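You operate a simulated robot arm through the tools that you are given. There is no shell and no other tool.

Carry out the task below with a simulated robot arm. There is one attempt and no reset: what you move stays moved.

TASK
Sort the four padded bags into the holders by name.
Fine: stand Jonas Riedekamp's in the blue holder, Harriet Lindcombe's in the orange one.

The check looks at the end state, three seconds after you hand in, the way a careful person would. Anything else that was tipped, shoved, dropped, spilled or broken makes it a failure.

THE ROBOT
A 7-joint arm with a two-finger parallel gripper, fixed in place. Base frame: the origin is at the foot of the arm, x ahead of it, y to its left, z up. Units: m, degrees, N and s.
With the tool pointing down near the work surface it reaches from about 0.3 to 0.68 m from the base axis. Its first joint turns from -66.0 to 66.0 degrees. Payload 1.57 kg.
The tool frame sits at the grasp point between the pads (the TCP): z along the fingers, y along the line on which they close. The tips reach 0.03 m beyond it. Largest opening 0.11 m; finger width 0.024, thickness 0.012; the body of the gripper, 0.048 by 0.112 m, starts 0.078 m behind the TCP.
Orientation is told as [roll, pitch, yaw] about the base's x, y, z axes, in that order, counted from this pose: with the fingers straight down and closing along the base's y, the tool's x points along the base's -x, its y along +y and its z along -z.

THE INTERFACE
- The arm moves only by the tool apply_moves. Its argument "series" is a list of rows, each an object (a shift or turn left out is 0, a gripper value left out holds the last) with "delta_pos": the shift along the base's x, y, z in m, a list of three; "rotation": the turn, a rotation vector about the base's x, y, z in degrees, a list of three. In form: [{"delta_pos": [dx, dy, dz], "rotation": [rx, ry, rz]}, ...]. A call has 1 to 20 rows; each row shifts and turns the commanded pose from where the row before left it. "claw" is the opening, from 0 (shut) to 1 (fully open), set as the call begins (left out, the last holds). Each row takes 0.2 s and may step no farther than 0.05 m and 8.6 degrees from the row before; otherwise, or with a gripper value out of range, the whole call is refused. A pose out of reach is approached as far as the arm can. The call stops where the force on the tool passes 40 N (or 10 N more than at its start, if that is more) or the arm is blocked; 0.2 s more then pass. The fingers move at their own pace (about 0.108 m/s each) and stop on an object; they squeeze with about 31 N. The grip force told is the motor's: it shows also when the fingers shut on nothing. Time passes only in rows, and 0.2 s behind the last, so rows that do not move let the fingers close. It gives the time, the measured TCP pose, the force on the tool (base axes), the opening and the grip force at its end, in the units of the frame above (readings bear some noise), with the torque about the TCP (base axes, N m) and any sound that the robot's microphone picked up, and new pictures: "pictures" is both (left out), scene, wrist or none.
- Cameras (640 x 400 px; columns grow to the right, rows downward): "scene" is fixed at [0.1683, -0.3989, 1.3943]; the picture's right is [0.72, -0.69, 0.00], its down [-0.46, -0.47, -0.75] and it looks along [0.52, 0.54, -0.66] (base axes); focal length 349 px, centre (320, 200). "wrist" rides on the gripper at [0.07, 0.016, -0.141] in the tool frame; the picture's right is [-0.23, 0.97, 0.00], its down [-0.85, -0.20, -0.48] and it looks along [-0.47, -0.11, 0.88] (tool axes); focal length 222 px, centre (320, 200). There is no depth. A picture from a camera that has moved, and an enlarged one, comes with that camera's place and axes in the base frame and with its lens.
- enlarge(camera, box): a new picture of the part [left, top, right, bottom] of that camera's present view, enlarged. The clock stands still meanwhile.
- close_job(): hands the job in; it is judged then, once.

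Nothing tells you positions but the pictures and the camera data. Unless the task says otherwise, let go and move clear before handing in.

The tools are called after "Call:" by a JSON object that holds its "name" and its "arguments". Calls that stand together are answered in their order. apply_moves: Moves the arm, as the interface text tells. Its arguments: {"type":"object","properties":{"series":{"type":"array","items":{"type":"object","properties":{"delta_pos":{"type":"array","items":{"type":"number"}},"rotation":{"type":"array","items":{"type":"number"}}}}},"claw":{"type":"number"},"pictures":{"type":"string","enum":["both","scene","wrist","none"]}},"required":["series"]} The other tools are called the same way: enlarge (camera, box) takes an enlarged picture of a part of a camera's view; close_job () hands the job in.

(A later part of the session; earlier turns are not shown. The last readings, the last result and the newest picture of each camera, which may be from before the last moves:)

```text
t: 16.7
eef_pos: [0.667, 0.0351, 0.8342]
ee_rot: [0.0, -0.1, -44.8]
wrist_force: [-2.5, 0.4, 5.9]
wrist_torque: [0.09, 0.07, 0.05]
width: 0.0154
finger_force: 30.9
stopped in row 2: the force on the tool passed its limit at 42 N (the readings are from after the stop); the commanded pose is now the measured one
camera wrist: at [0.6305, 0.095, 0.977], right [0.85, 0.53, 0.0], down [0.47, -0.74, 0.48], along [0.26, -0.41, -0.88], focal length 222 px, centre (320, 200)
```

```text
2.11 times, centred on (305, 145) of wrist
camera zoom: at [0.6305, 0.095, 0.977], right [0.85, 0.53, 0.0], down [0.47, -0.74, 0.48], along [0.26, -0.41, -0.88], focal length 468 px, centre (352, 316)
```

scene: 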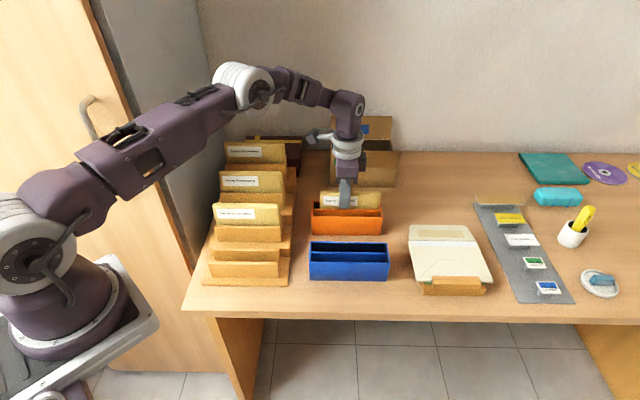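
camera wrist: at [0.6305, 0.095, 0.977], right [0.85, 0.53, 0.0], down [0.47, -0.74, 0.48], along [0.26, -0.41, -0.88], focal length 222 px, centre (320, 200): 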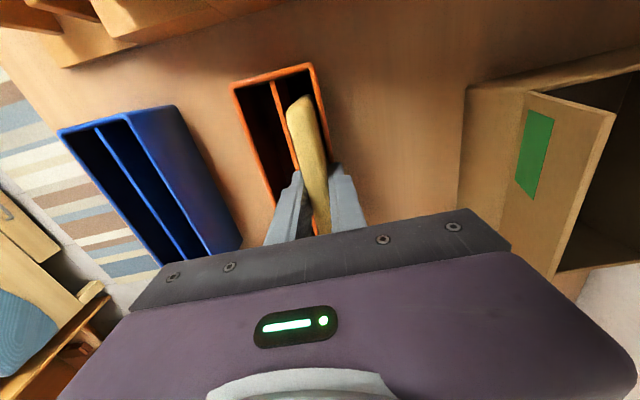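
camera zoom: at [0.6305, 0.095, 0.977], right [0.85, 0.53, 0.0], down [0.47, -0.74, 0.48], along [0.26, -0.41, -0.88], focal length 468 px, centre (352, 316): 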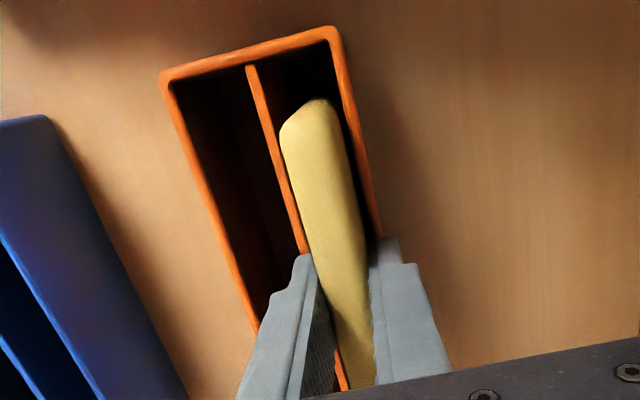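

The bag is seated and upright in the rear slot, with the finger tips just above the rim. I'll open a little and rise straight up.

Call:
{"name": "apply_moves", "arguments": {"series": [{"delta_pos": [0, 0, 0]}, {"delta_pos": [0, 0, 0]}, {"delta_pos": [0, 0, 0.01]}, {"delta_pos": [0, 0, 0.02]}, {"delta_pos": [0, 0, 0.03]}, {"delta_pos": [0, 0, 0.04]}, {"delta_pos": [0, 0, 0.04]}, {"delta_pos": [0, 0, 0]}], "claw": 0.3}}

Call:
{"name": "enlarge", "arguments": {"camera": "scene", "box": [300, 140, 400, 240]}}

Call:
{"name": "enlarge", "arguments": {"camera": "wrist", "box": [220, 50, 390, 240]}}

```text
t: 18.5
eef_pos: [0.6695, 0.0334, 0.9753]
ee_rot: [0.0, 0.0, -44.8]
wrist_force: [-0.5, 0.0, 0.7]
wrist_torque: [0.02, -0.02, -0.03]
width: 0.0329
finger_force: 0.1
camera wrist: at [0.6314, 0.0945, 1.1159], right [0.85, 0.53, 0.0], down [0.47, -0.74, 0.48], along [0.26, -0.41, -0.88], focal length 222 px, centre (320, 200)
```

scene: 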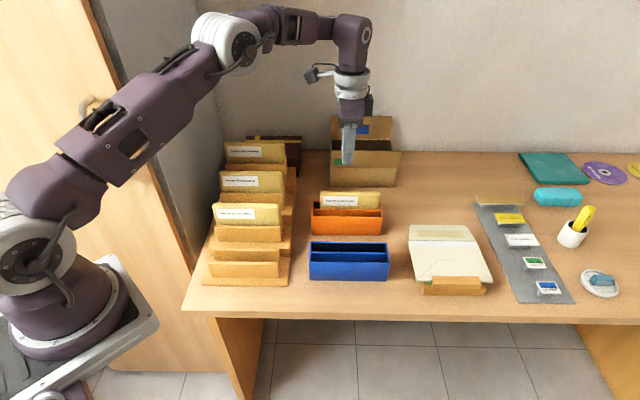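
wrist: 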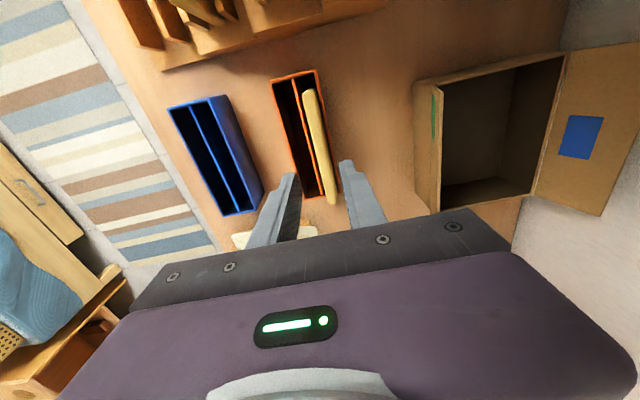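

```text
4.00 times, centred on (350, 190) of scene
camera zoom: at [0.1683, -0.3989, 1.3943], right [0.72, -0.69, 0.0], down [-0.46, -0.47, -0.75], along [0.52, 0.54, -0.66], focal length 1398 px, centre (200, 240)
```

zoom: 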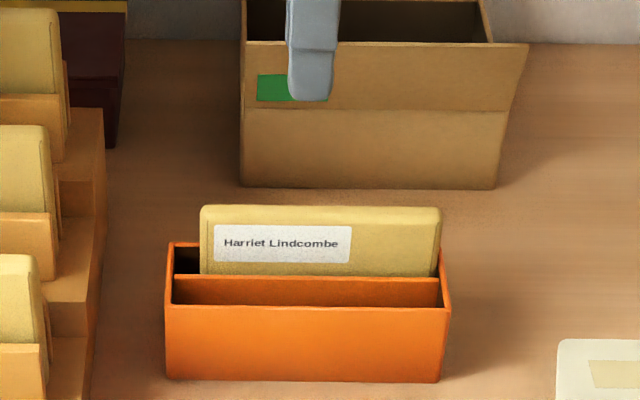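

```text
2.11 times, centred on (305, 145) of wrist
camera zoom: at [0.6314, 0.0945, 1.1159], right [0.85, 0.53, 0.0], down [0.47, -0.74, 0.48], along [0.26, -0.41, -0.88], focal length 468 px, centre (352, 316)
```

zoom: 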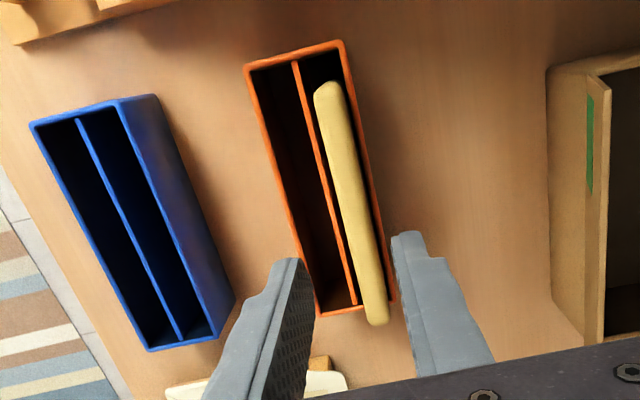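

The first Harriet bag now stands in the orange rear slot. Next I'll go up and across to hover over the second Harriet bag in the rack.

Call:
{"name": "apply_moves", "arguments": {"series": [{"delta_pos": [0, 0, 0.03]}, {"delta_pos": [0, 0, 0.03]}, {"delta_pos": [-0.0361, 0.0158, 0]}, {"delta_pos": [-0.0361, 0.0158, 0]}, {"delta_pos": [-0.0361, 0.0158, 0]}, {"delta_pos": [-0.0361, 0.0158, 0]}, {"delta_pos": [-0.0361, 0.0158, 0]}, {"delta_pos": [-0.0361, 0.0158, 0]}, {"delta_pos": [0, 0, -0.03]}, {"delta_pos": [0, 0, -0.03]}, {"delta_pos": [0, 0, 0]}], "claw": 0.47}}

Call:
{"name": "enlarge", "arguments": {"camera": "wrist", "box": [250, 70, 410, 240]}}

Call:
{"name": "enlarge", "arguments": {"camera": "scene", "box": [190, 130, 310, 290]}}

```text
t: 20.9
eef_pos: [0.4505, 0.1292, 0.9736]
ee_rot: [-0.1, 0.0, -44.8]
wrist_force: [-0.3, 1.1, 0.0]
wrist_torque: [0.0, 0.0, -0.02]
width: 0.0516
finger_force: 0.2
camera wrist: at [0.4131, 0.1901, 1.1164], right [0.85, 0.53, 0.0], down [0.47, -0.74, 0.48], along [0.26, -0.41, -0.88], focal length 222 px, centre (320, 200)
```

scene: 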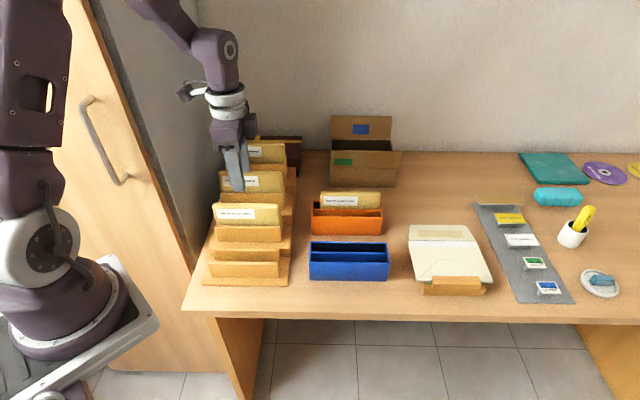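
wrist: 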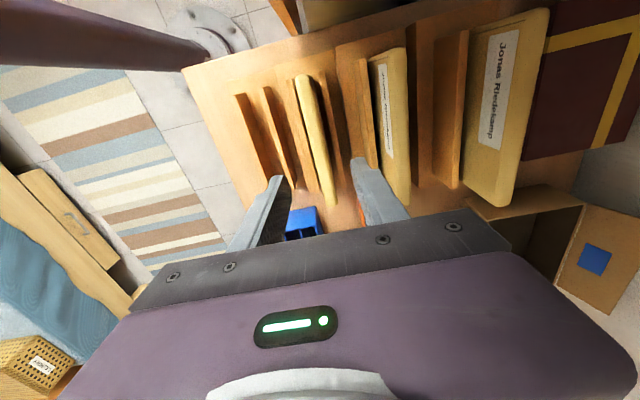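

```text
2.35 times, centred on (330, 155) of wrist
camera zoom: at [0.4131, 0.1901, 1.1164], right [0.85, 0.53, 0.0], down [0.47, -0.74, 0.48], along [0.26, -0.41, -0.88], focal length 523 px, centre (296, 306)
```

zoom: 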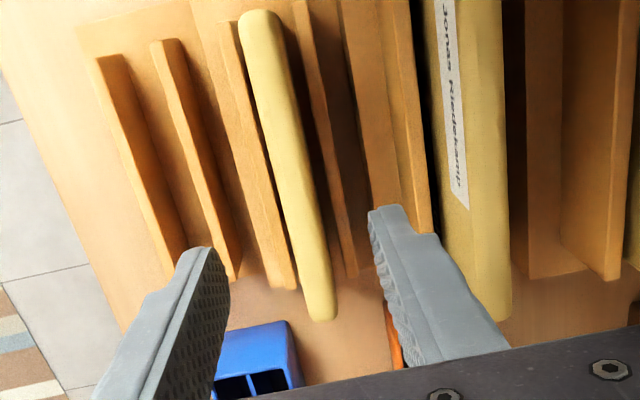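

```text
2.50 times, centred on (250, 210) of scene
camera zoom: at [0.1683, -0.3989, 1.3943], right [0.72, -0.69, 0.0], down [-0.46, -0.47, -0.75], along [0.52, 0.54, -0.66], focal length 873 px, centre (495, 175)
```

zoom: 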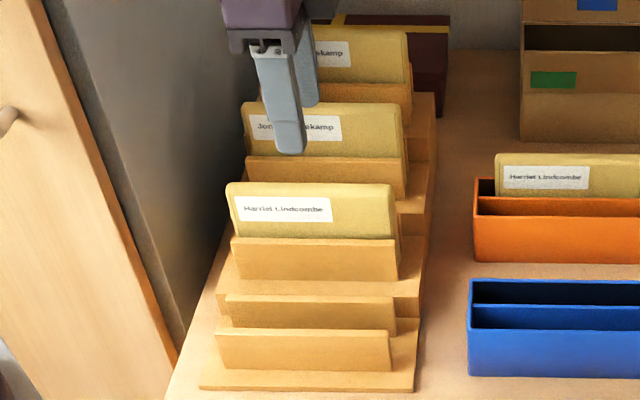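

The second Harriet bag is centred under the gripper, with its middle at about e1 0.223 and its top at about z 0.883. I'll come down to a slightly shallower grip than before.

Call:
{"name": "apply_moves", "arguments": {"series": [{"delta_pos": [0.001, 0.001, -0.03]}, {"delta_pos": [0, 0, -0.03]}, {"delta_pos": [0, 0, -0.02]}, {"delta_pos": [0, 0, -0.0155]}, {"delta_pos": [0, 0, 0]}]}}

Call:
{"name": "enlarge", "arguments": {"camera": "wrist", "box": [240, 80, 420, 240]}}

Call:
{"name": "enlarge", "arguments": {"camera": "scene", "box": [190, 150, 300, 260]}}

```text
t: 22.1
eef_pos: [0.4522, 0.1285, 0.8779]
ee_rot: [0.1, -0.1, -44.8]
wrist_force: [0.1, -0.2, 1.0]
wrist_torque: [0.0, 0.02, 0.02]
width: 0.0516
finger_force: 0.0
camera wrist: at [0.4144, 0.1902, 1.0206], right [0.85, 0.53, 0.0], down [0.47, -0.74, 0.48], along [0.26, -0.41, -0.88], focal length 222 px, centre (320, 200)
```

scene: 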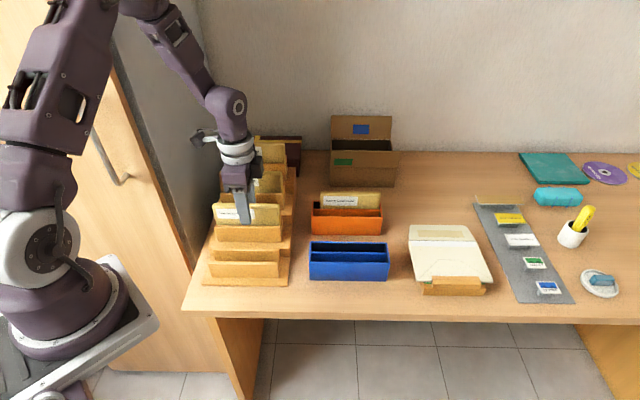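
wrist: 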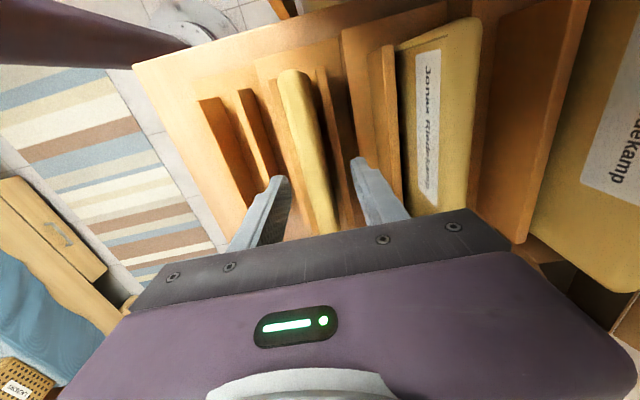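

```text
2.50 times, centred on (330, 160) of wrist
camera zoom: at [0.4144, 0.1902, 1.0206], right [0.85, 0.53, 0.0], down [0.47, -0.74, 0.48], along [0.26, -0.41, -0.88], focal length 555 px, centre (295, 300)
```

zoom: 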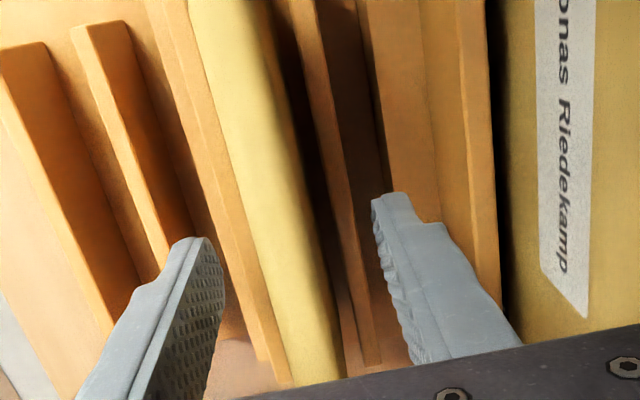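

```text
3.64 times, centred on (245, 205) of scene
camera zoom: at [0.1683, -0.3989, 1.3943], right [0.72, -0.69, 0.0], down [-0.46, -0.47, -0.75], along [0.52, 0.54, -0.66], focal length 1270 px, centre (593, 182)
```

zoom: 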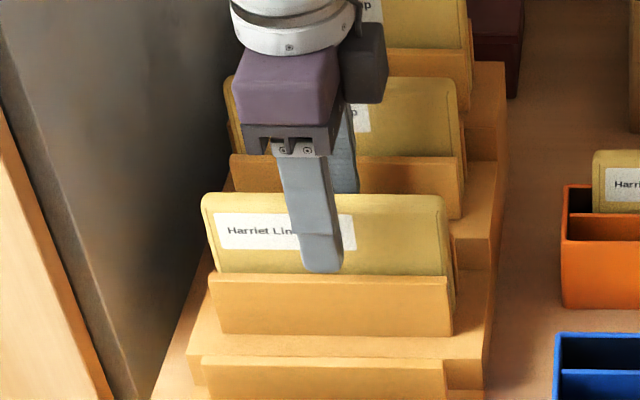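

Call:
{"name": "apply_moves", "arguments": {"series": [{"delta_pos": [-0.0014, -0.0014, 0]}, {"delta_pos": [0, 0, 0]}], "pictures": "none"}}

Call:
{"name": "apply_moves", "arguments": {"series": [{"delta_pos": [0, 0, 0]}, {"delta_pos": [0, 0, 0]}, {"delta_pos": [0, 0, 0]}, {"delta_pos": [0, 0, 0]}], "claw": 0, "pictures": "wrist"}}

```text
t: 22.7
eef_pos: [0.4503, 0.1282, 0.8794]
ee_rot: [0.1, -0.1, -44.8]
wrist_force: [0.2, -0.2, 0.5]
wrist_torque: [0.0, -0.02, -0.01]
width: 0.0517
finger_force: 0.0
```

```text
t: 23.7
eef_pos: [0.451, 0.1276, 0.8786]
ee_rot: [0.0, -0.1, -44.8]
wrist_force: [-0.7, 0.7, 0.7]
wrist_torque: [0.0, -0.05, 0.0]
width: 0.0151
finger_force: 30.9
camera wrist: at [0.4134, 0.189, 1.0207], right [0.85, 0.53, 0.0], down [0.47, -0.74, 0.48], along [0.26, -0.41, -0.88], focal length 222 px, centre (320, 200)
```

wrist: 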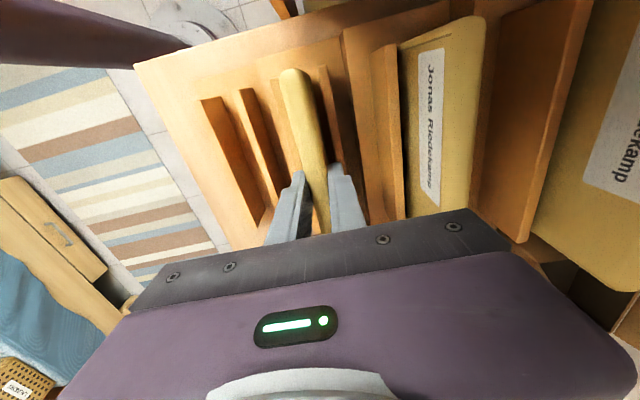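

The second bag is gripped. I'll lift it straight up.

Call:
{"name": "apply_moves", "arguments": {"series": [{"delta_pos": [0, 0, 0.01]}, {"delta_pos": [0, 0, 0.015]}, {"delta_pos": [0, 0, 0.02]}, {"delta_pos": [0, 0, 0.02]}, {"delta_pos": [0, 0, 0.03]}, {"delta_pos": [0, 0, 0.03]}, {"delta_pos": [0, 0, 0]}]}}

Call:
{"name": "enlarge", "arguments": {"camera": "scene", "box": [190, 110, 310, 290]}}

```text
t: 25.3
eef_pos: [0.4519, 0.1281, 1.0019]
ee_rot: [0.1, 0.0, -44.8]
wrist_force: [0.3, -1.0, -1.4]
wrist_torque: [-0.02, -0.01, 0.01]
width: 0.0149
finger_force: 30.9
camera wrist: at [0.4129, 0.1894, 1.144], right [0.85, 0.53, 0.0], down [0.47, -0.74, 0.48], along [0.26, -0.41, -0.88], focal length 222 px, centre (320, 200)
```

scene: 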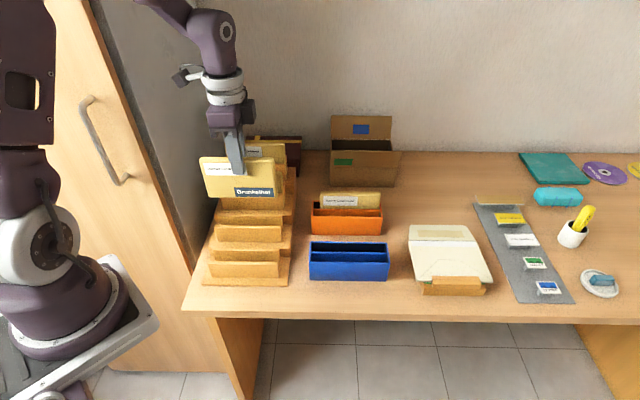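
wrist: 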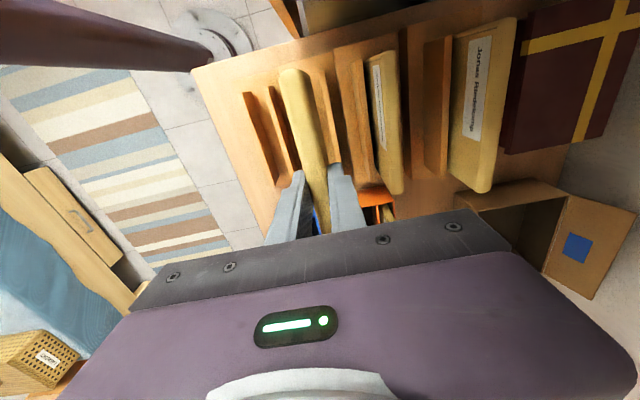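

```text
2.22 times, centred on (250, 200) of scene
camera zoom: at [0.1683, -0.3989, 1.3943], right [0.72, -0.69, 0.0], down [-0.46, -0.47, -0.75], along [0.52, 0.54, -0.66], focal length 776 px, centre (476, 200)
```

zoom: 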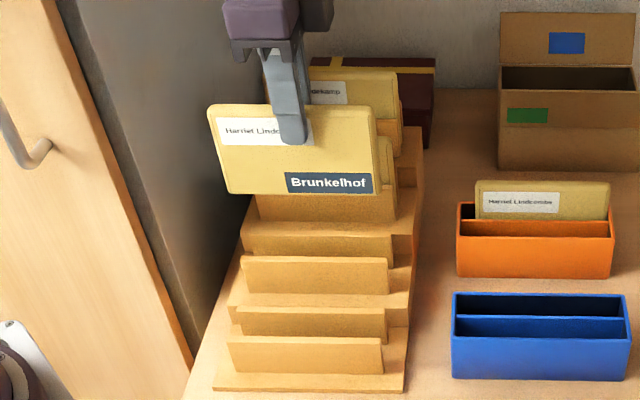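

This bag's brand reads "Brunkelhof" and its name label reads Harriet Lindcombe, so it goes to orange too. I'll carry it right and then back, to hover over the front slot.

Call:
{"name": "apply_moves", "arguments": {"series": [{"delta_pos": [0.0332, -0.0332, 0]}, {"delta_pos": [0.0332, -0.0332, 0]}, {"delta_pos": [0.0332, -0.0332, 0]}, {"delta_pos": [0.0332, -0.0332, 0]}, {"delta_pos": [0.0332, -0.0332, 0]}, {"delta_pos": [0.0191, 0.0191, 0]}, {"delta_pos": [0.0191, 0.0191, 0]}, {"delta_pos": [0, 0, -0.02]}, {"delta_pos": [0, 0, 0]}, {"delta_pos": [0, 0, 0]}]}}

Call:
{"name": "enlarge", "arguments": {"camera": "wrist", "box": [250, 60, 380, 200]}}

Call:
{"name": "enlarge", "arguments": {"camera": "scene", "box": [300, 140, 400, 240]}}

```text
t: 27.5
eef_pos: [0.6549, 0.0003, 0.9825]
ee_rot: [0.0, -0.1, -44.8]
wrist_force: [0.2, -0.4, -1.0]
wrist_torque: [0.05, -0.04, 0.0]
width: 0.0149
finger_force: 30.9
camera wrist: at [0.6165, 0.0608, 1.1257], right [0.85, 0.53, 0.0], down [0.47, -0.74, 0.48], along [0.26, -0.41, -0.88], focal length 222 px, centre (320, 200)
```

scene: 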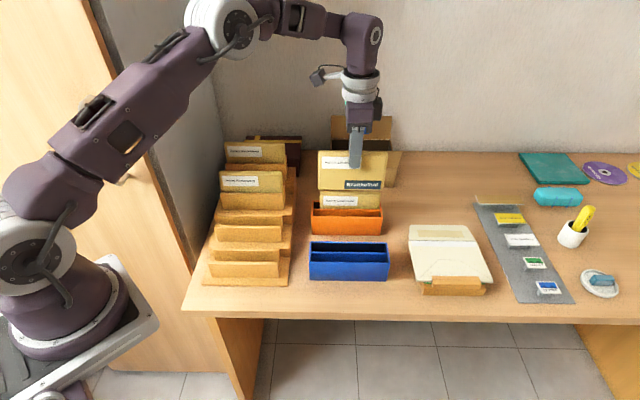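
wrist: 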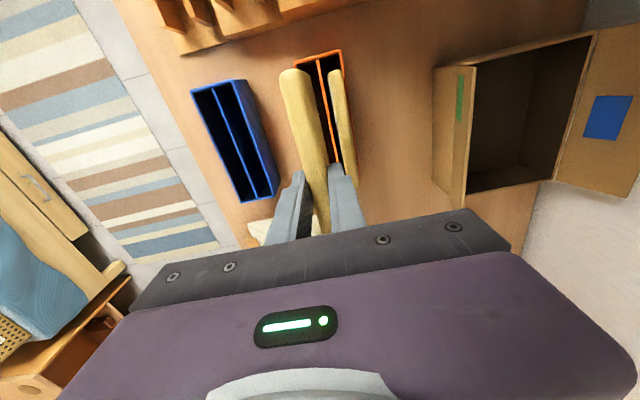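

```text
2.86 times, centred on (315, 130) of wrist
camera zoom: at [0.6165, 0.0608, 1.1257], right [0.85, 0.53, 0.0], down [0.47, -0.74, 0.48], along [0.26, -0.41, -0.88], focal length 635 px, centre (334, 400)
```

zoom: 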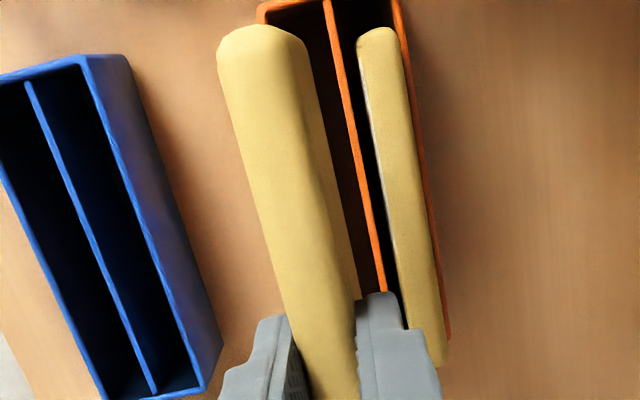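

```text
4.00 times, centred on (350, 190) of scene
camera zoom: at [0.1683, -0.3989, 1.3943], right [0.72, -0.69, 0.0], down [-0.46, -0.47, -0.75], along [0.52, 0.54, -0.66], focal length 1398 px, centre (200, 240)
```

zoom: 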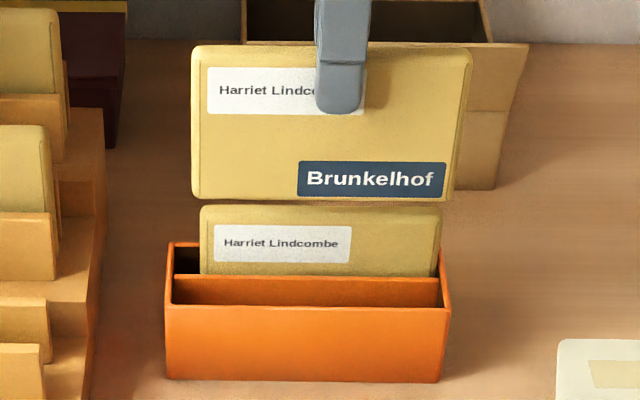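

Call:
{"name": "apply_moves", "arguments": {"series": [{"delta_pos": [0, 0, -0.02]}, {"delta_pos": [0, 0, -0.025]}, {"delta_pos": [0, 0, 0]}, {"delta_pos": [0, 0, 0]}]}}

Call:
{"name": "enlarge", "arguments": {"camera": "wrist", "box": [250, 60, 380, 200]}}

Call:
{"name": "enlarge", "arguments": {"camera": "scene", "box": [300, 150, 400, 240]}}

```text
t: 28.5
eef_pos: [0.6537, 0.0013, 0.9388]
ee_rot: [0.0, -0.1, -44.7]
wrist_force: [1.2, 0.5, -1.0]
wrist_torque: [0.04, 0.0, 0.02]
width: 0.0152
finger_force: 30.8
camera wrist: at [0.6164, 0.0621, 1.0811], right [0.85, 0.53, 0.0], down [0.47, -0.74, 0.48], along [0.26, -0.41, -0.88], focal length 222 px, centre (320, 200)
```

scene: 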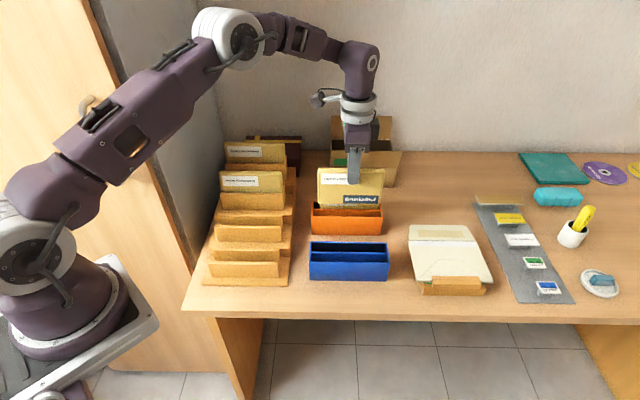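
wrist: 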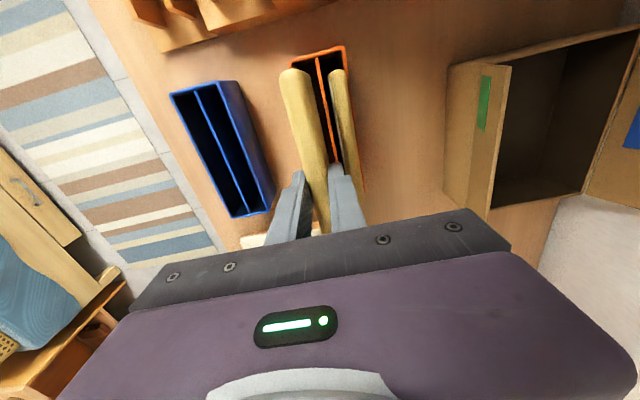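

```text
2.86 times, centred on (315, 130) of wrist
camera zoom: at [0.6164, 0.0621, 1.0811], right [0.85, 0.53, 0.0], down [0.47, -0.74, 0.48], along [0.26, -0.41, -0.88], focal length 635 px, centre (334, 400)
```

zoom: 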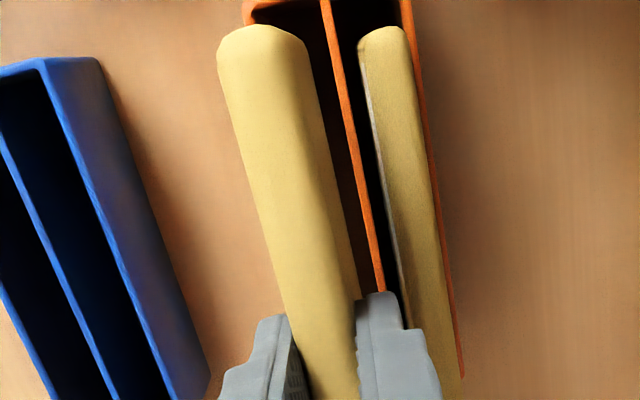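

```text
4.44 times, centred on (350, 195) of scene
camera zoom: at [0.1683, -0.3989, 1.3943], right [0.72, -0.69, 0.0], down [-0.46, -0.47, -0.75], along [0.52, 0.54, -0.66], focal length 1553 px, centre (187, 222)
```

zoom: 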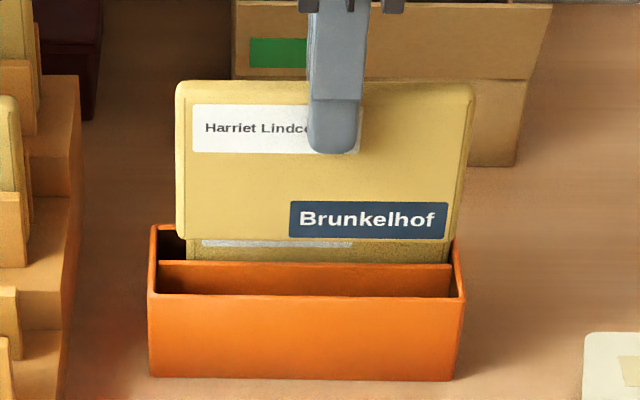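

The bag lines up with the front slot: the divider is about 14 mm behind its mid-plane, and the gap to the first bag is enough for the finger. I'll nudge it 1 mm forward and lower it.

Call:
{"name": "apply_moves", "arguments": {"series": [{"delta_pos": [-0.0007, -0.0007, -0.01]}, {"delta_pos": [0, 0, -0.01]}, {"delta_pos": [0, 0, -0.01]}, {"delta_pos": [0, 0, -0.01]}, {"delta_pos": [0, 0, -0.01]}, {"delta_pos": [0, 0, -0.01]}, {"delta_pos": [0, 0, 0]}]}}

Call:
{"name": "enlarge", "arguments": {"camera": "wrist", "box": [250, 60, 380, 200]}}

Call:
{"name": "enlarge", "arguments": {"camera": "scene", "box": [300, 150, 400, 240]}}

```text
t: 30.1
eef_pos: [0.6548, 0.0009, 0.8775]
ee_rot: [-0.1, -0.1, -44.8]
wrist_force: [0.2, 1.0, -1.0]
wrist_torque: [0.01, 0.02, 0.0]
width: 0.0149
finger_force: 31.2
camera wrist: at [0.6173, 0.0612, 1.0205], right [0.85, 0.53, 0.0], down [0.47, -0.74, 0.48], along [0.26, -0.41, -0.88], focal length 222 px, centre (320, 200)
```

scene: 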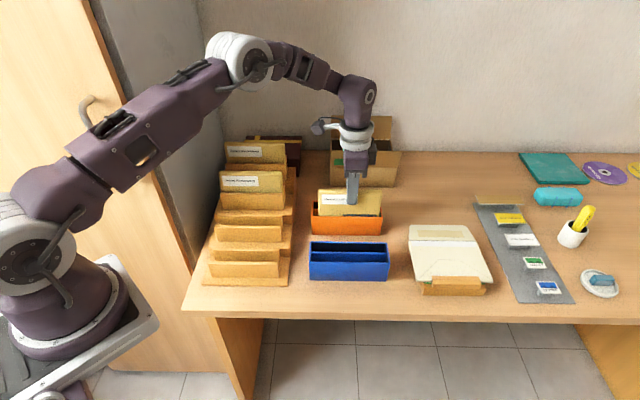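
wrist: 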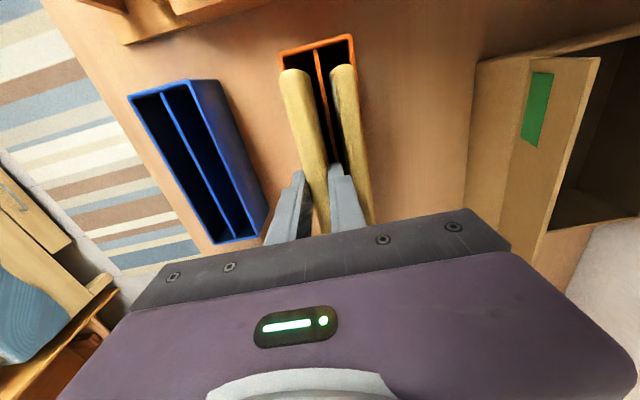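

```text
2.86 times, centred on (315, 130) of wrist
camera zoom: at [0.6173, 0.0612, 1.0205], right [0.85, 0.53, 0.0], down [0.47, -0.74, 0.48], along [0.26, -0.41, -0.88], focal length 635 px, centre (334, 400)
```

zoom: 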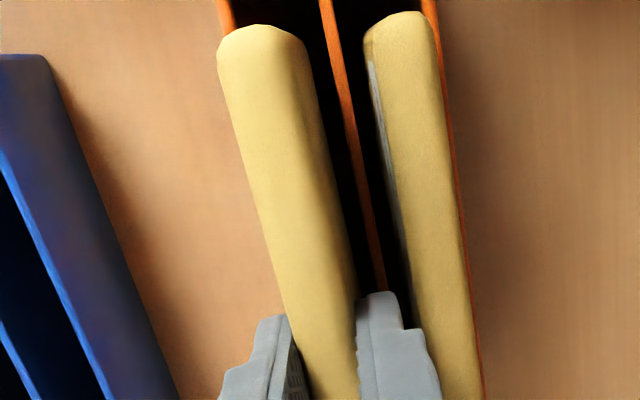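

```text
4.44 times, centred on (350, 195) of scene
camera zoom: at [0.1683, -0.3989, 1.3943], right [0.72, -0.69, 0.0], down [-0.46, -0.47, -0.75], along [0.52, 0.54, -0.66], focal length 1553 px, centre (187, 222)
```

zoom: 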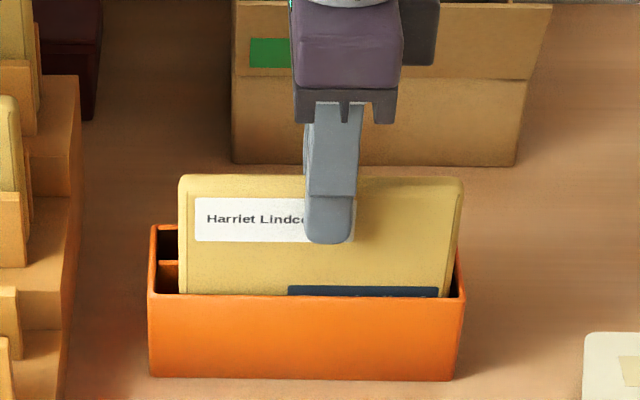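

Call:
{"name": "apply_moves", "arguments": {"series": [{"delta_pos": [0, 0, -0.008]}, {"delta_pos": [0, 0, -0.008]}, {"delta_pos": [0, 0, -0.006]}, {"delta_pos": [0, 0, 0]}]}}

Call:
{"name": "enlarge", "arguments": {"camera": "wrist", "box": [250, 60, 380, 200]}}

```text
t: 31.1
eef_pos: [0.6549, 0.0001, 0.857]
ee_rot: [0.0, 0.0, -44.9]
wrist_force: [-0.4, 1.2, -1.0]
wrist_torque: [0.0, 0.0, 0.0]
width: 0.0149
finger_force: 30.5
camera wrist: at [0.6164, 0.0613, 0.9984], right [0.85, 0.53, 0.0], down [0.47, -0.74, 0.48], along [0.26, -0.41, -0.88], focal length 222 px, centre (320, 200)
```

scene: 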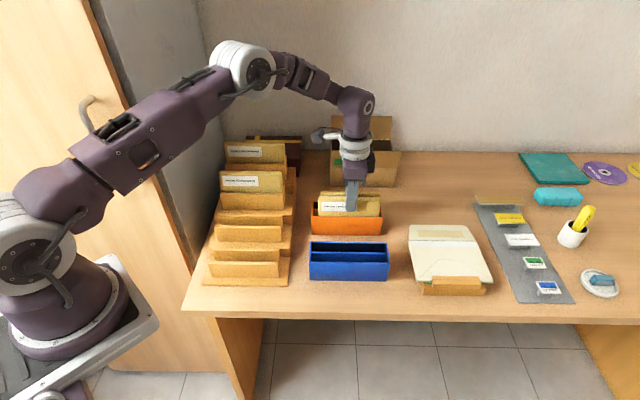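
wrist: 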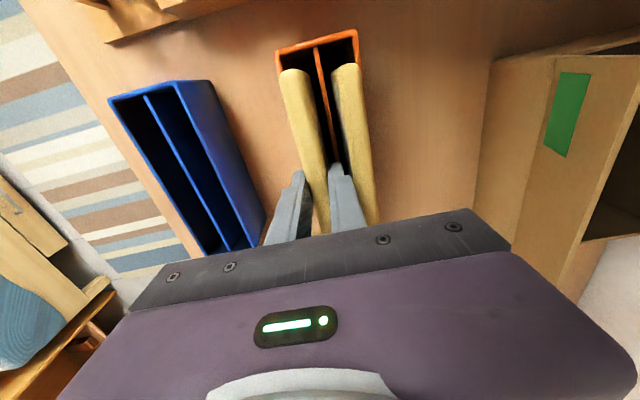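

```text
2.86 times, centred on (315, 130) of wrist
camera zoom: at [0.6164, 0.0613, 0.9984], right [0.85, 0.53, 0.0], down [0.47, -0.74, 0.48], along [0.26, -0.41, -0.88], focal length 635 px, centre (334, 400)
```

zoom: 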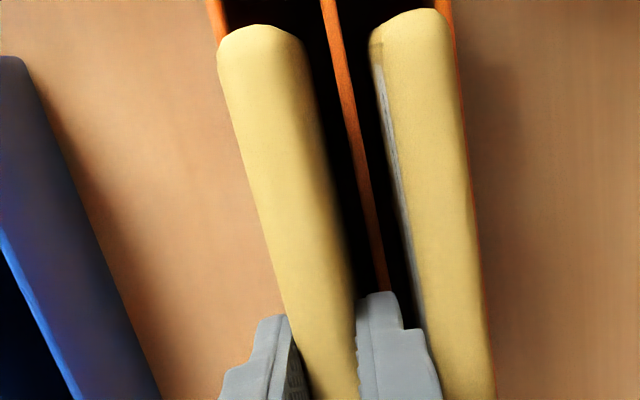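

Call:
{"name": "apply_moves", "arguments": {"series": [{"delta_pos": [0, 0, -0.003]}, {"delta_pos": [0, 0, -0.003]}, {"delta_pos": [0, 0, 0]}], "pictures": "none"}}

```text
t: 31.9
eef_pos: [0.6537, -0.0004, 0.8503]
ee_rot: [0.0, -0.1, -44.7]
wrist_force: [0.4, -0.2, -0.2]
wrist_torque: [-0.01, 0.02, -0.01]
width: 0.015
finger_force: 30.8
```

Call:
{"name": "apply_moves", "arguments": {"series": [{"delta_pos": [0, 0, -0.002]}, {"delta_pos": [0, 0, 0]}], "pictures": "none"}}

```text
t: 32.5
eef_pos: [0.6551, -0.0003, 0.8483]
ee_rot: [0.0, -0.1, -44.8]
wrist_force: [-0.4, 0.6, -0.2]
wrist_torque: [-0.03, -0.06, 0.0]
width: 0.0152
finger_force: 30.8
```

Call:
{"name": "apply_moves", "arguments": {"series": [{"delta_pos": [0, 0, -0.0015]}, {"delta_pos": [0, 0, 0]}], "pictures": "none"}}

```text
t: 33.1
eef_pos: [0.6531, 0.0001, 0.8462]
ee_rot: [0.0, -0.1, -44.8]
wrist_force: [0.3, 0.4, -0.8]
wrist_torque: [-0.02, -0.04, -0.03]
width: 0.0151
finger_force: 31.0
```

Call:
{"name": "apply_moves", "arguments": {"series": [{"delta_pos": [0, 0, -0.0015]}, {"delta_pos": [0, 0, 0]}], "pictures": "none"}}

```text
t: 33.7
eef_pos: [0.6546, 0.0001, 0.8464]
ee_rot: [0.0, -0.1, -44.7]
wrist_force: [-0.1, 0.5, -0.3]
wrist_torque: [0.03, 0.02, 0.0]
width: 0.0153
finger_force: 30.5
```

Call:
{"name": "apply_moves", "arguments": {"series": [{"delta_pos": [0, 0, -0.002]}, {"delta_pos": [0, 0, 0]}], "pictures": "none"}}

```text
t: 34.3
eef_pos: [0.6553, -0.0001, 0.8437]
ee_rot: [0.2, -0.1, -44.8]
wrist_force: [-6.6, 1.2, 22.7]
wrist_torque: [0.23, 0.63, -0.02]
width: 0.0149
finger_force: 30.8
```

It touched the slot floor at z ≈ 0.844. I'll open only slightly so the rear finger doesn't push on the first bag, then rise.

Call:
{"name": "apply_moves", "arguments": {"series": [{"delta_pos": [0, 0, 0.001]}, {"delta_pos": [0, 0, 0]}, {"delta_pos": [0, 0, 0]}], "claw": 0.21}}

Call:
{"name": "enlarge", "arguments": {"camera": "wrist", "box": [250, 60, 420, 240]}}

```text
t: 35.1
eef_pos: [0.6555, -0.0001, 0.8433]
ee_rot: [-0.1, -0.1, -44.8]
wrist_force: [-1.1, -0.5, -0.1]
wrist_torque: [0.03, 0.02, 0.03]
width: 0.0232
finger_force: 0.1
camera wrist: at [0.6171, 0.0607, 0.9868], right [0.85, 0.53, 0.0], down [0.47, -0.74, 0.48], along [0.26, -0.41, -0.88], focal length 222 px, centre (320, 200)
```

scene: 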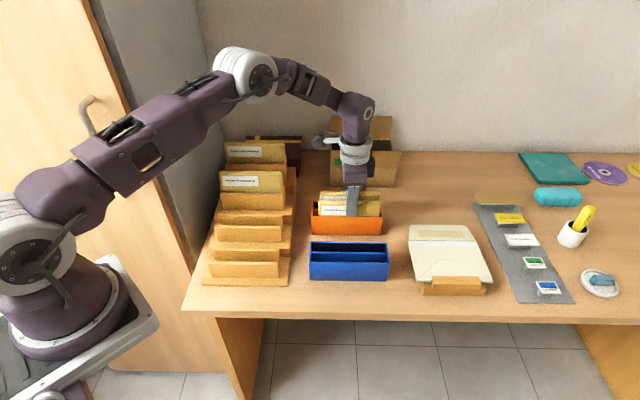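
wrist: 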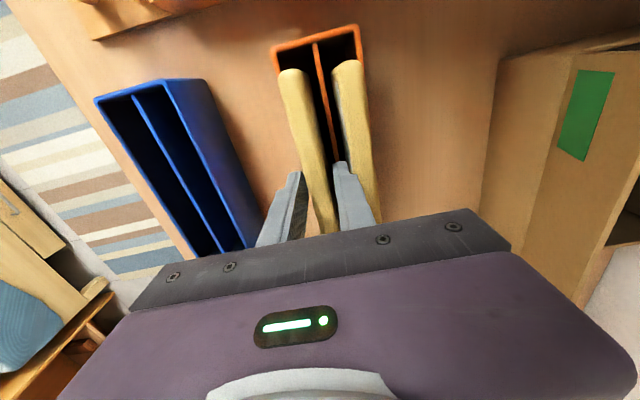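

```text
2.22 times, centred on (335, 150) of wrist
camera zoom: at [0.6171, 0.0607, 0.9868], right [0.85, 0.53, 0.0], down [0.47, -0.74, 0.48], along [0.26, -0.41, -0.88], focal length 494 px, centre (287, 311)
```

zoom: 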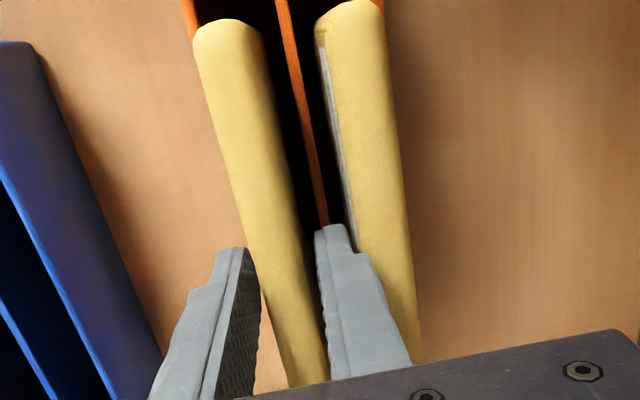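

The bag is free and standing. I'll rise straight up slowly.

Call:
{"name": "apply_moves", "arguments": {"series": [{"delta_pos": [0, 0, 0.01]}, {"delta_pos": [0, 0, 0.015]}, {"delta_pos": [0, 0, 0.02]}, {"delta_pos": [0, 0, 0.03]}, {"delta_pos": [0, 0, 0.04]}, {"delta_pos": [0, 0, 0.04]}, {"delta_pos": [0, 0, 0]}]}}

Call:
{"name": "enlarge", "arguments": {"camera": "scene", "box": [300, 150, 400, 240]}}

Call:
{"name": "enlarge", "arguments": {"camera": "wrist", "box": [220, 40, 390, 240]}}

```text
t: 36.7
eef_pos: [0.6562, 0.0004, 0.9998]
ee_rot: [-0.1, 0.0, -44.8]
wrist_force: [-0.7, 1.0, 0.3]
wrist_torque: [-0.02, 0.0, -0.03]
width: 0.0232
finger_force: 0.0
camera wrist: at [0.6182, 0.0612, 1.1416], right [0.85, 0.53, 0.0], down [0.47, -0.74, 0.48], along [0.26, -0.41, -0.88], focal length 222 px, centre (320, 200)
```

scene: 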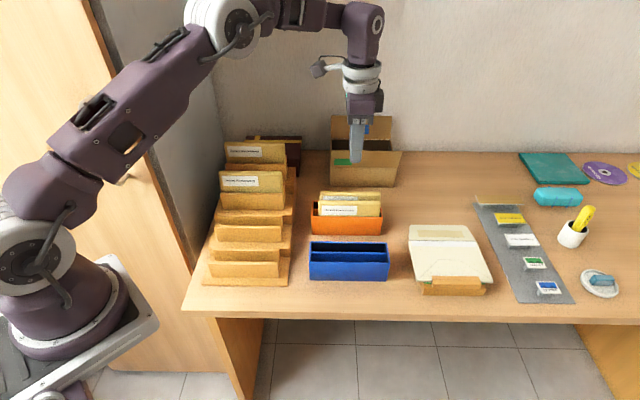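
wrist: 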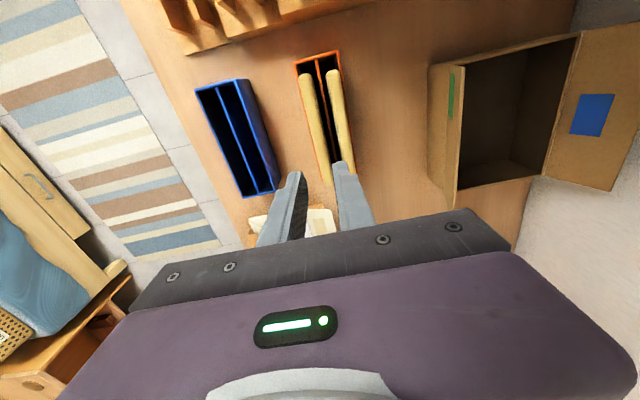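

```text
4.44 times, centred on (350, 195) of scene
camera zoom: at [0.1683, -0.3989, 1.3943], right [0.72, -0.69, 0.0], down [-0.46, -0.47, -0.75], along [0.52, 0.54, -0.66], focal length 1553 px, centre (187, 222)
```

zoom: 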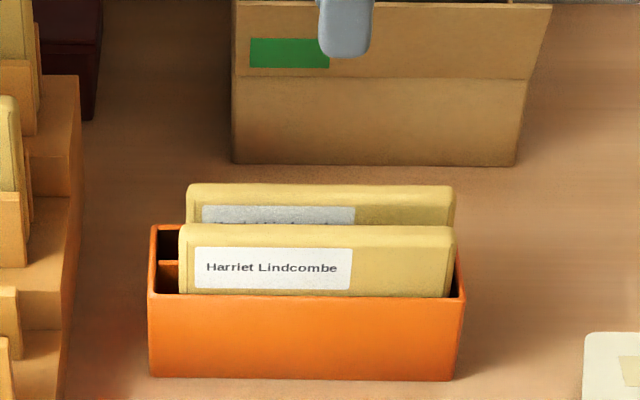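

```text
2.00 times, centred on (305, 140) of wrist
camera zoom: at [0.6182, 0.0612, 1.1416], right [0.85, 0.53, 0.0], down [0.47, -0.74, 0.48], along [0.26, -0.41, -0.88], focal length 444 px, centre (350, 320)
```

zoom: 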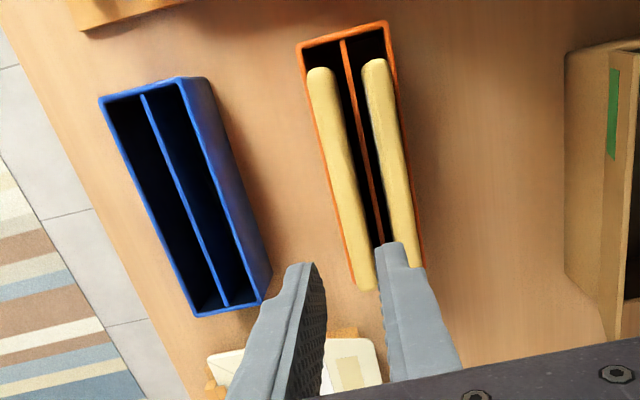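

Both Harriet bags are upright in orange, and the holder hasn't moved. Next I'll go over the first Jonas bag, the third step of the rack, aiming a little right of its middle to stay clear of the cabinet.

Call:
{"name": "apply_moves", "arguments": {"series": [{"delta_pos": [0, 0, 0.04]}, {"delta_pos": [-0.0277, 0.0356, 0]}, {"delta_pos": [-0.0277, 0.0356, 0]}, {"delta_pos": [-0.0277, 0.0356, 0]}, {"delta_pos": [-0.0277, 0.0356, 0]}, {"delta_pos": [-0.0277, 0.0356, 0]}, {"delta_pos": [0, 0, -0.03]}, {"delta_pos": [0, 0, 0]}], "claw": 0.47}}

Call:
{"name": "enlarge", "arguments": {"camera": "wrist", "box": [250, 70, 410, 240]}}

Call:
{"name": "enlarge", "arguments": {"camera": "wrist", "box": [360, 0, 640, 200]}}

Call:
{"name": "enlarge", "arguments": {"camera": "scene", "box": [190, 70, 310, 230]}}

```text
t: 38.5
eef_pos: [0.5168, 0.1792, 1.012]
ee_rot: [0.0, 0.0, -44.8]
wrist_force: [0.5, 0.6, -0.1]
wrist_torque: [0.0, -0.01, -0.01]
width: 0.0517
finger_force: 0.1
camera wrist: at [0.479, 0.239, 1.153], right [0.85, 0.53, 0.0], down [0.47, -0.74, 0.48], along [0.26, -0.41, -0.88], focal length 222 px, centre (320, 200)
```

scene: 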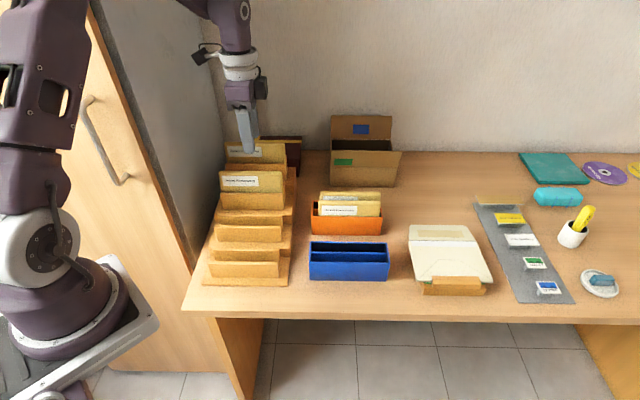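
wrist: 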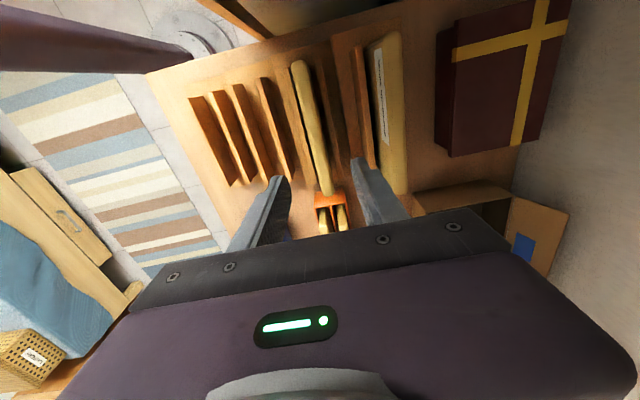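

```text
2.35 times, centred on (330, 155) of wrist
camera zoom: at [0.479, 0.239, 1.153], right [0.85, 0.53, 0.0], down [0.47, -0.74, 0.48], along [0.26, -0.41, -0.88], focal length 523 px, centre (296, 306)
```

zoom: 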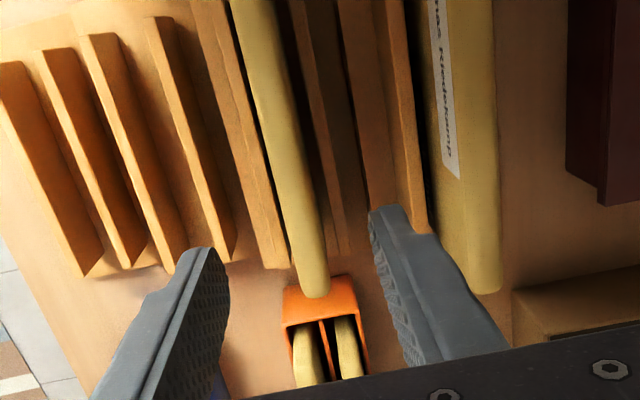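

```text
2.00 times, centred on (500, 100) of wrist
camera zoom: at [0.479, 0.239, 1.153], right [0.85, 0.53, 0.0], down [0.47, -0.74, 0.48], along [0.26, -0.41, -0.88], focal length 444 px, centre (-40, 400)
```

zoom: 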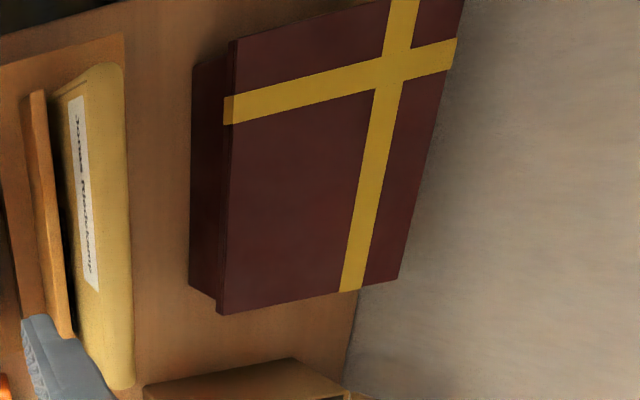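

```text
2.50 times, centred on (250, 150) of scene
camera zoom: at [0.1683, -0.3989, 1.3943], right [0.72, -0.69, 0.0], down [-0.46, -0.47, -0.75], along [0.52, 0.54, -0.66], focal length 873 px, centre (495, 325)
```

zoom: 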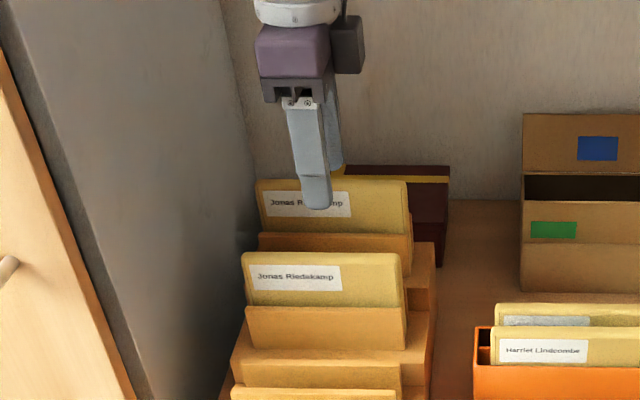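

Call:
{"name": "apply_moves", "arguments": {"series": [{"delta_pos": [-0.0014, -0.0014, -0.03]}, {"delta_pos": [0, 0, -0.03]}, {"delta_pos": [0, 0, -0.02]}, {"delta_pos": [0, 0, -0.012]}, {"delta_pos": [0, 0, -0.01]}, {"delta_pos": [0, 0, 0]}]}}

Call:
{"name": "enlarge", "arguments": {"camera": "wrist", "box": [240, 80, 420, 240]}}

Call:
{"name": "enlarge", "arguments": {"camera": "scene", "box": [190, 110, 310, 230]}}

```text
t: 39.9
eef_pos: [0.5141, 0.1785, 0.9079]
ee_rot: [0.0, -0.2, -44.8]
wrist_force: [1.5, 0.2, 0.4]
wrist_torque: [-0.02, 0.01, -0.01]
width: 0.0518
finger_force: 0.0
camera wrist: at [0.477, 0.239, 1.0493], right [0.85, 0.53, 0.0], down [0.47, -0.74, 0.48], along [0.26, -0.41, -0.88], focal length 222 px, centre (320, 200)
```

scene: 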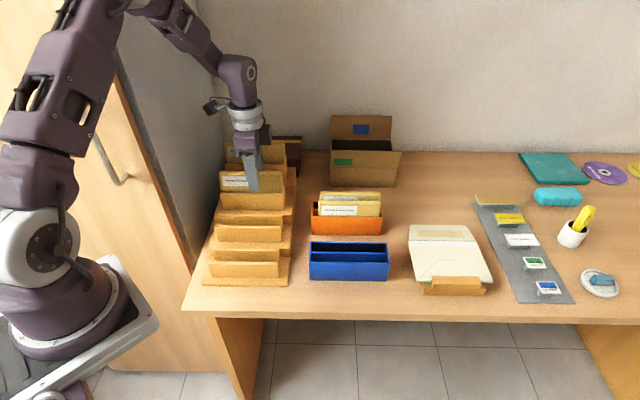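
wrist: 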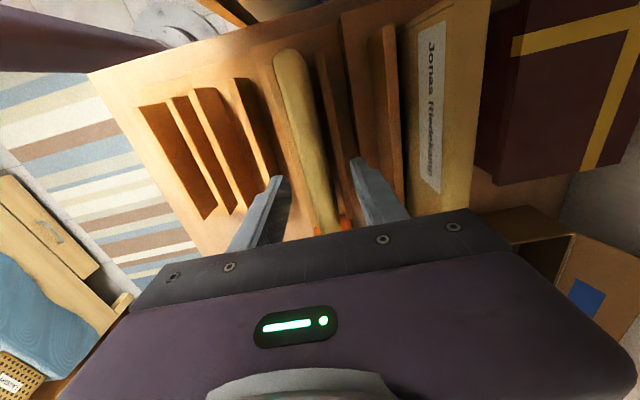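

```text
2.50 times, centred on (330, 160) of wrist
camera zoom: at [0.477, 0.239, 1.0493], right [0.85, 0.53, 0.0], down [0.47, -0.74, 0.48], along [0.26, -0.41, -0.88], focal length 555 px, centre (295, 300)
```

zoom: 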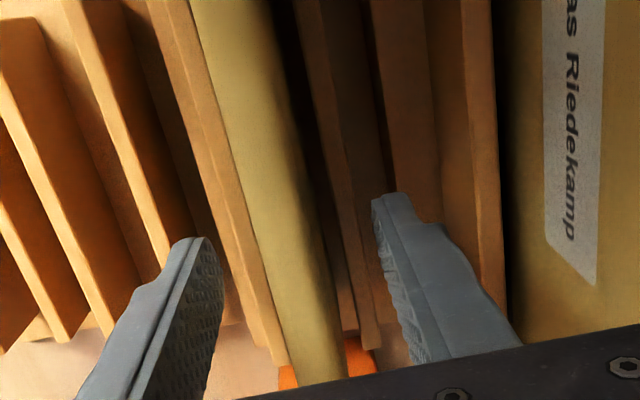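

```text
3.33 times, centred on (250, 170) of scene
camera zoom: at [0.1683, -0.3989, 1.3943], right [0.72, -0.69, 0.0], down [-0.46, -0.47, -0.75], along [0.52, 0.54, -0.66], focal length 1165 px, centre (553, 300)
```

zoom: 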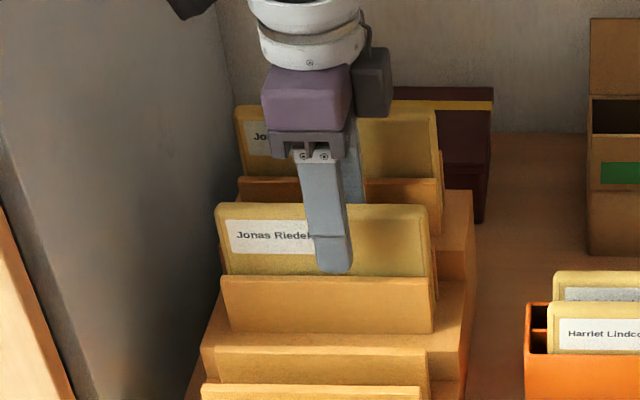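

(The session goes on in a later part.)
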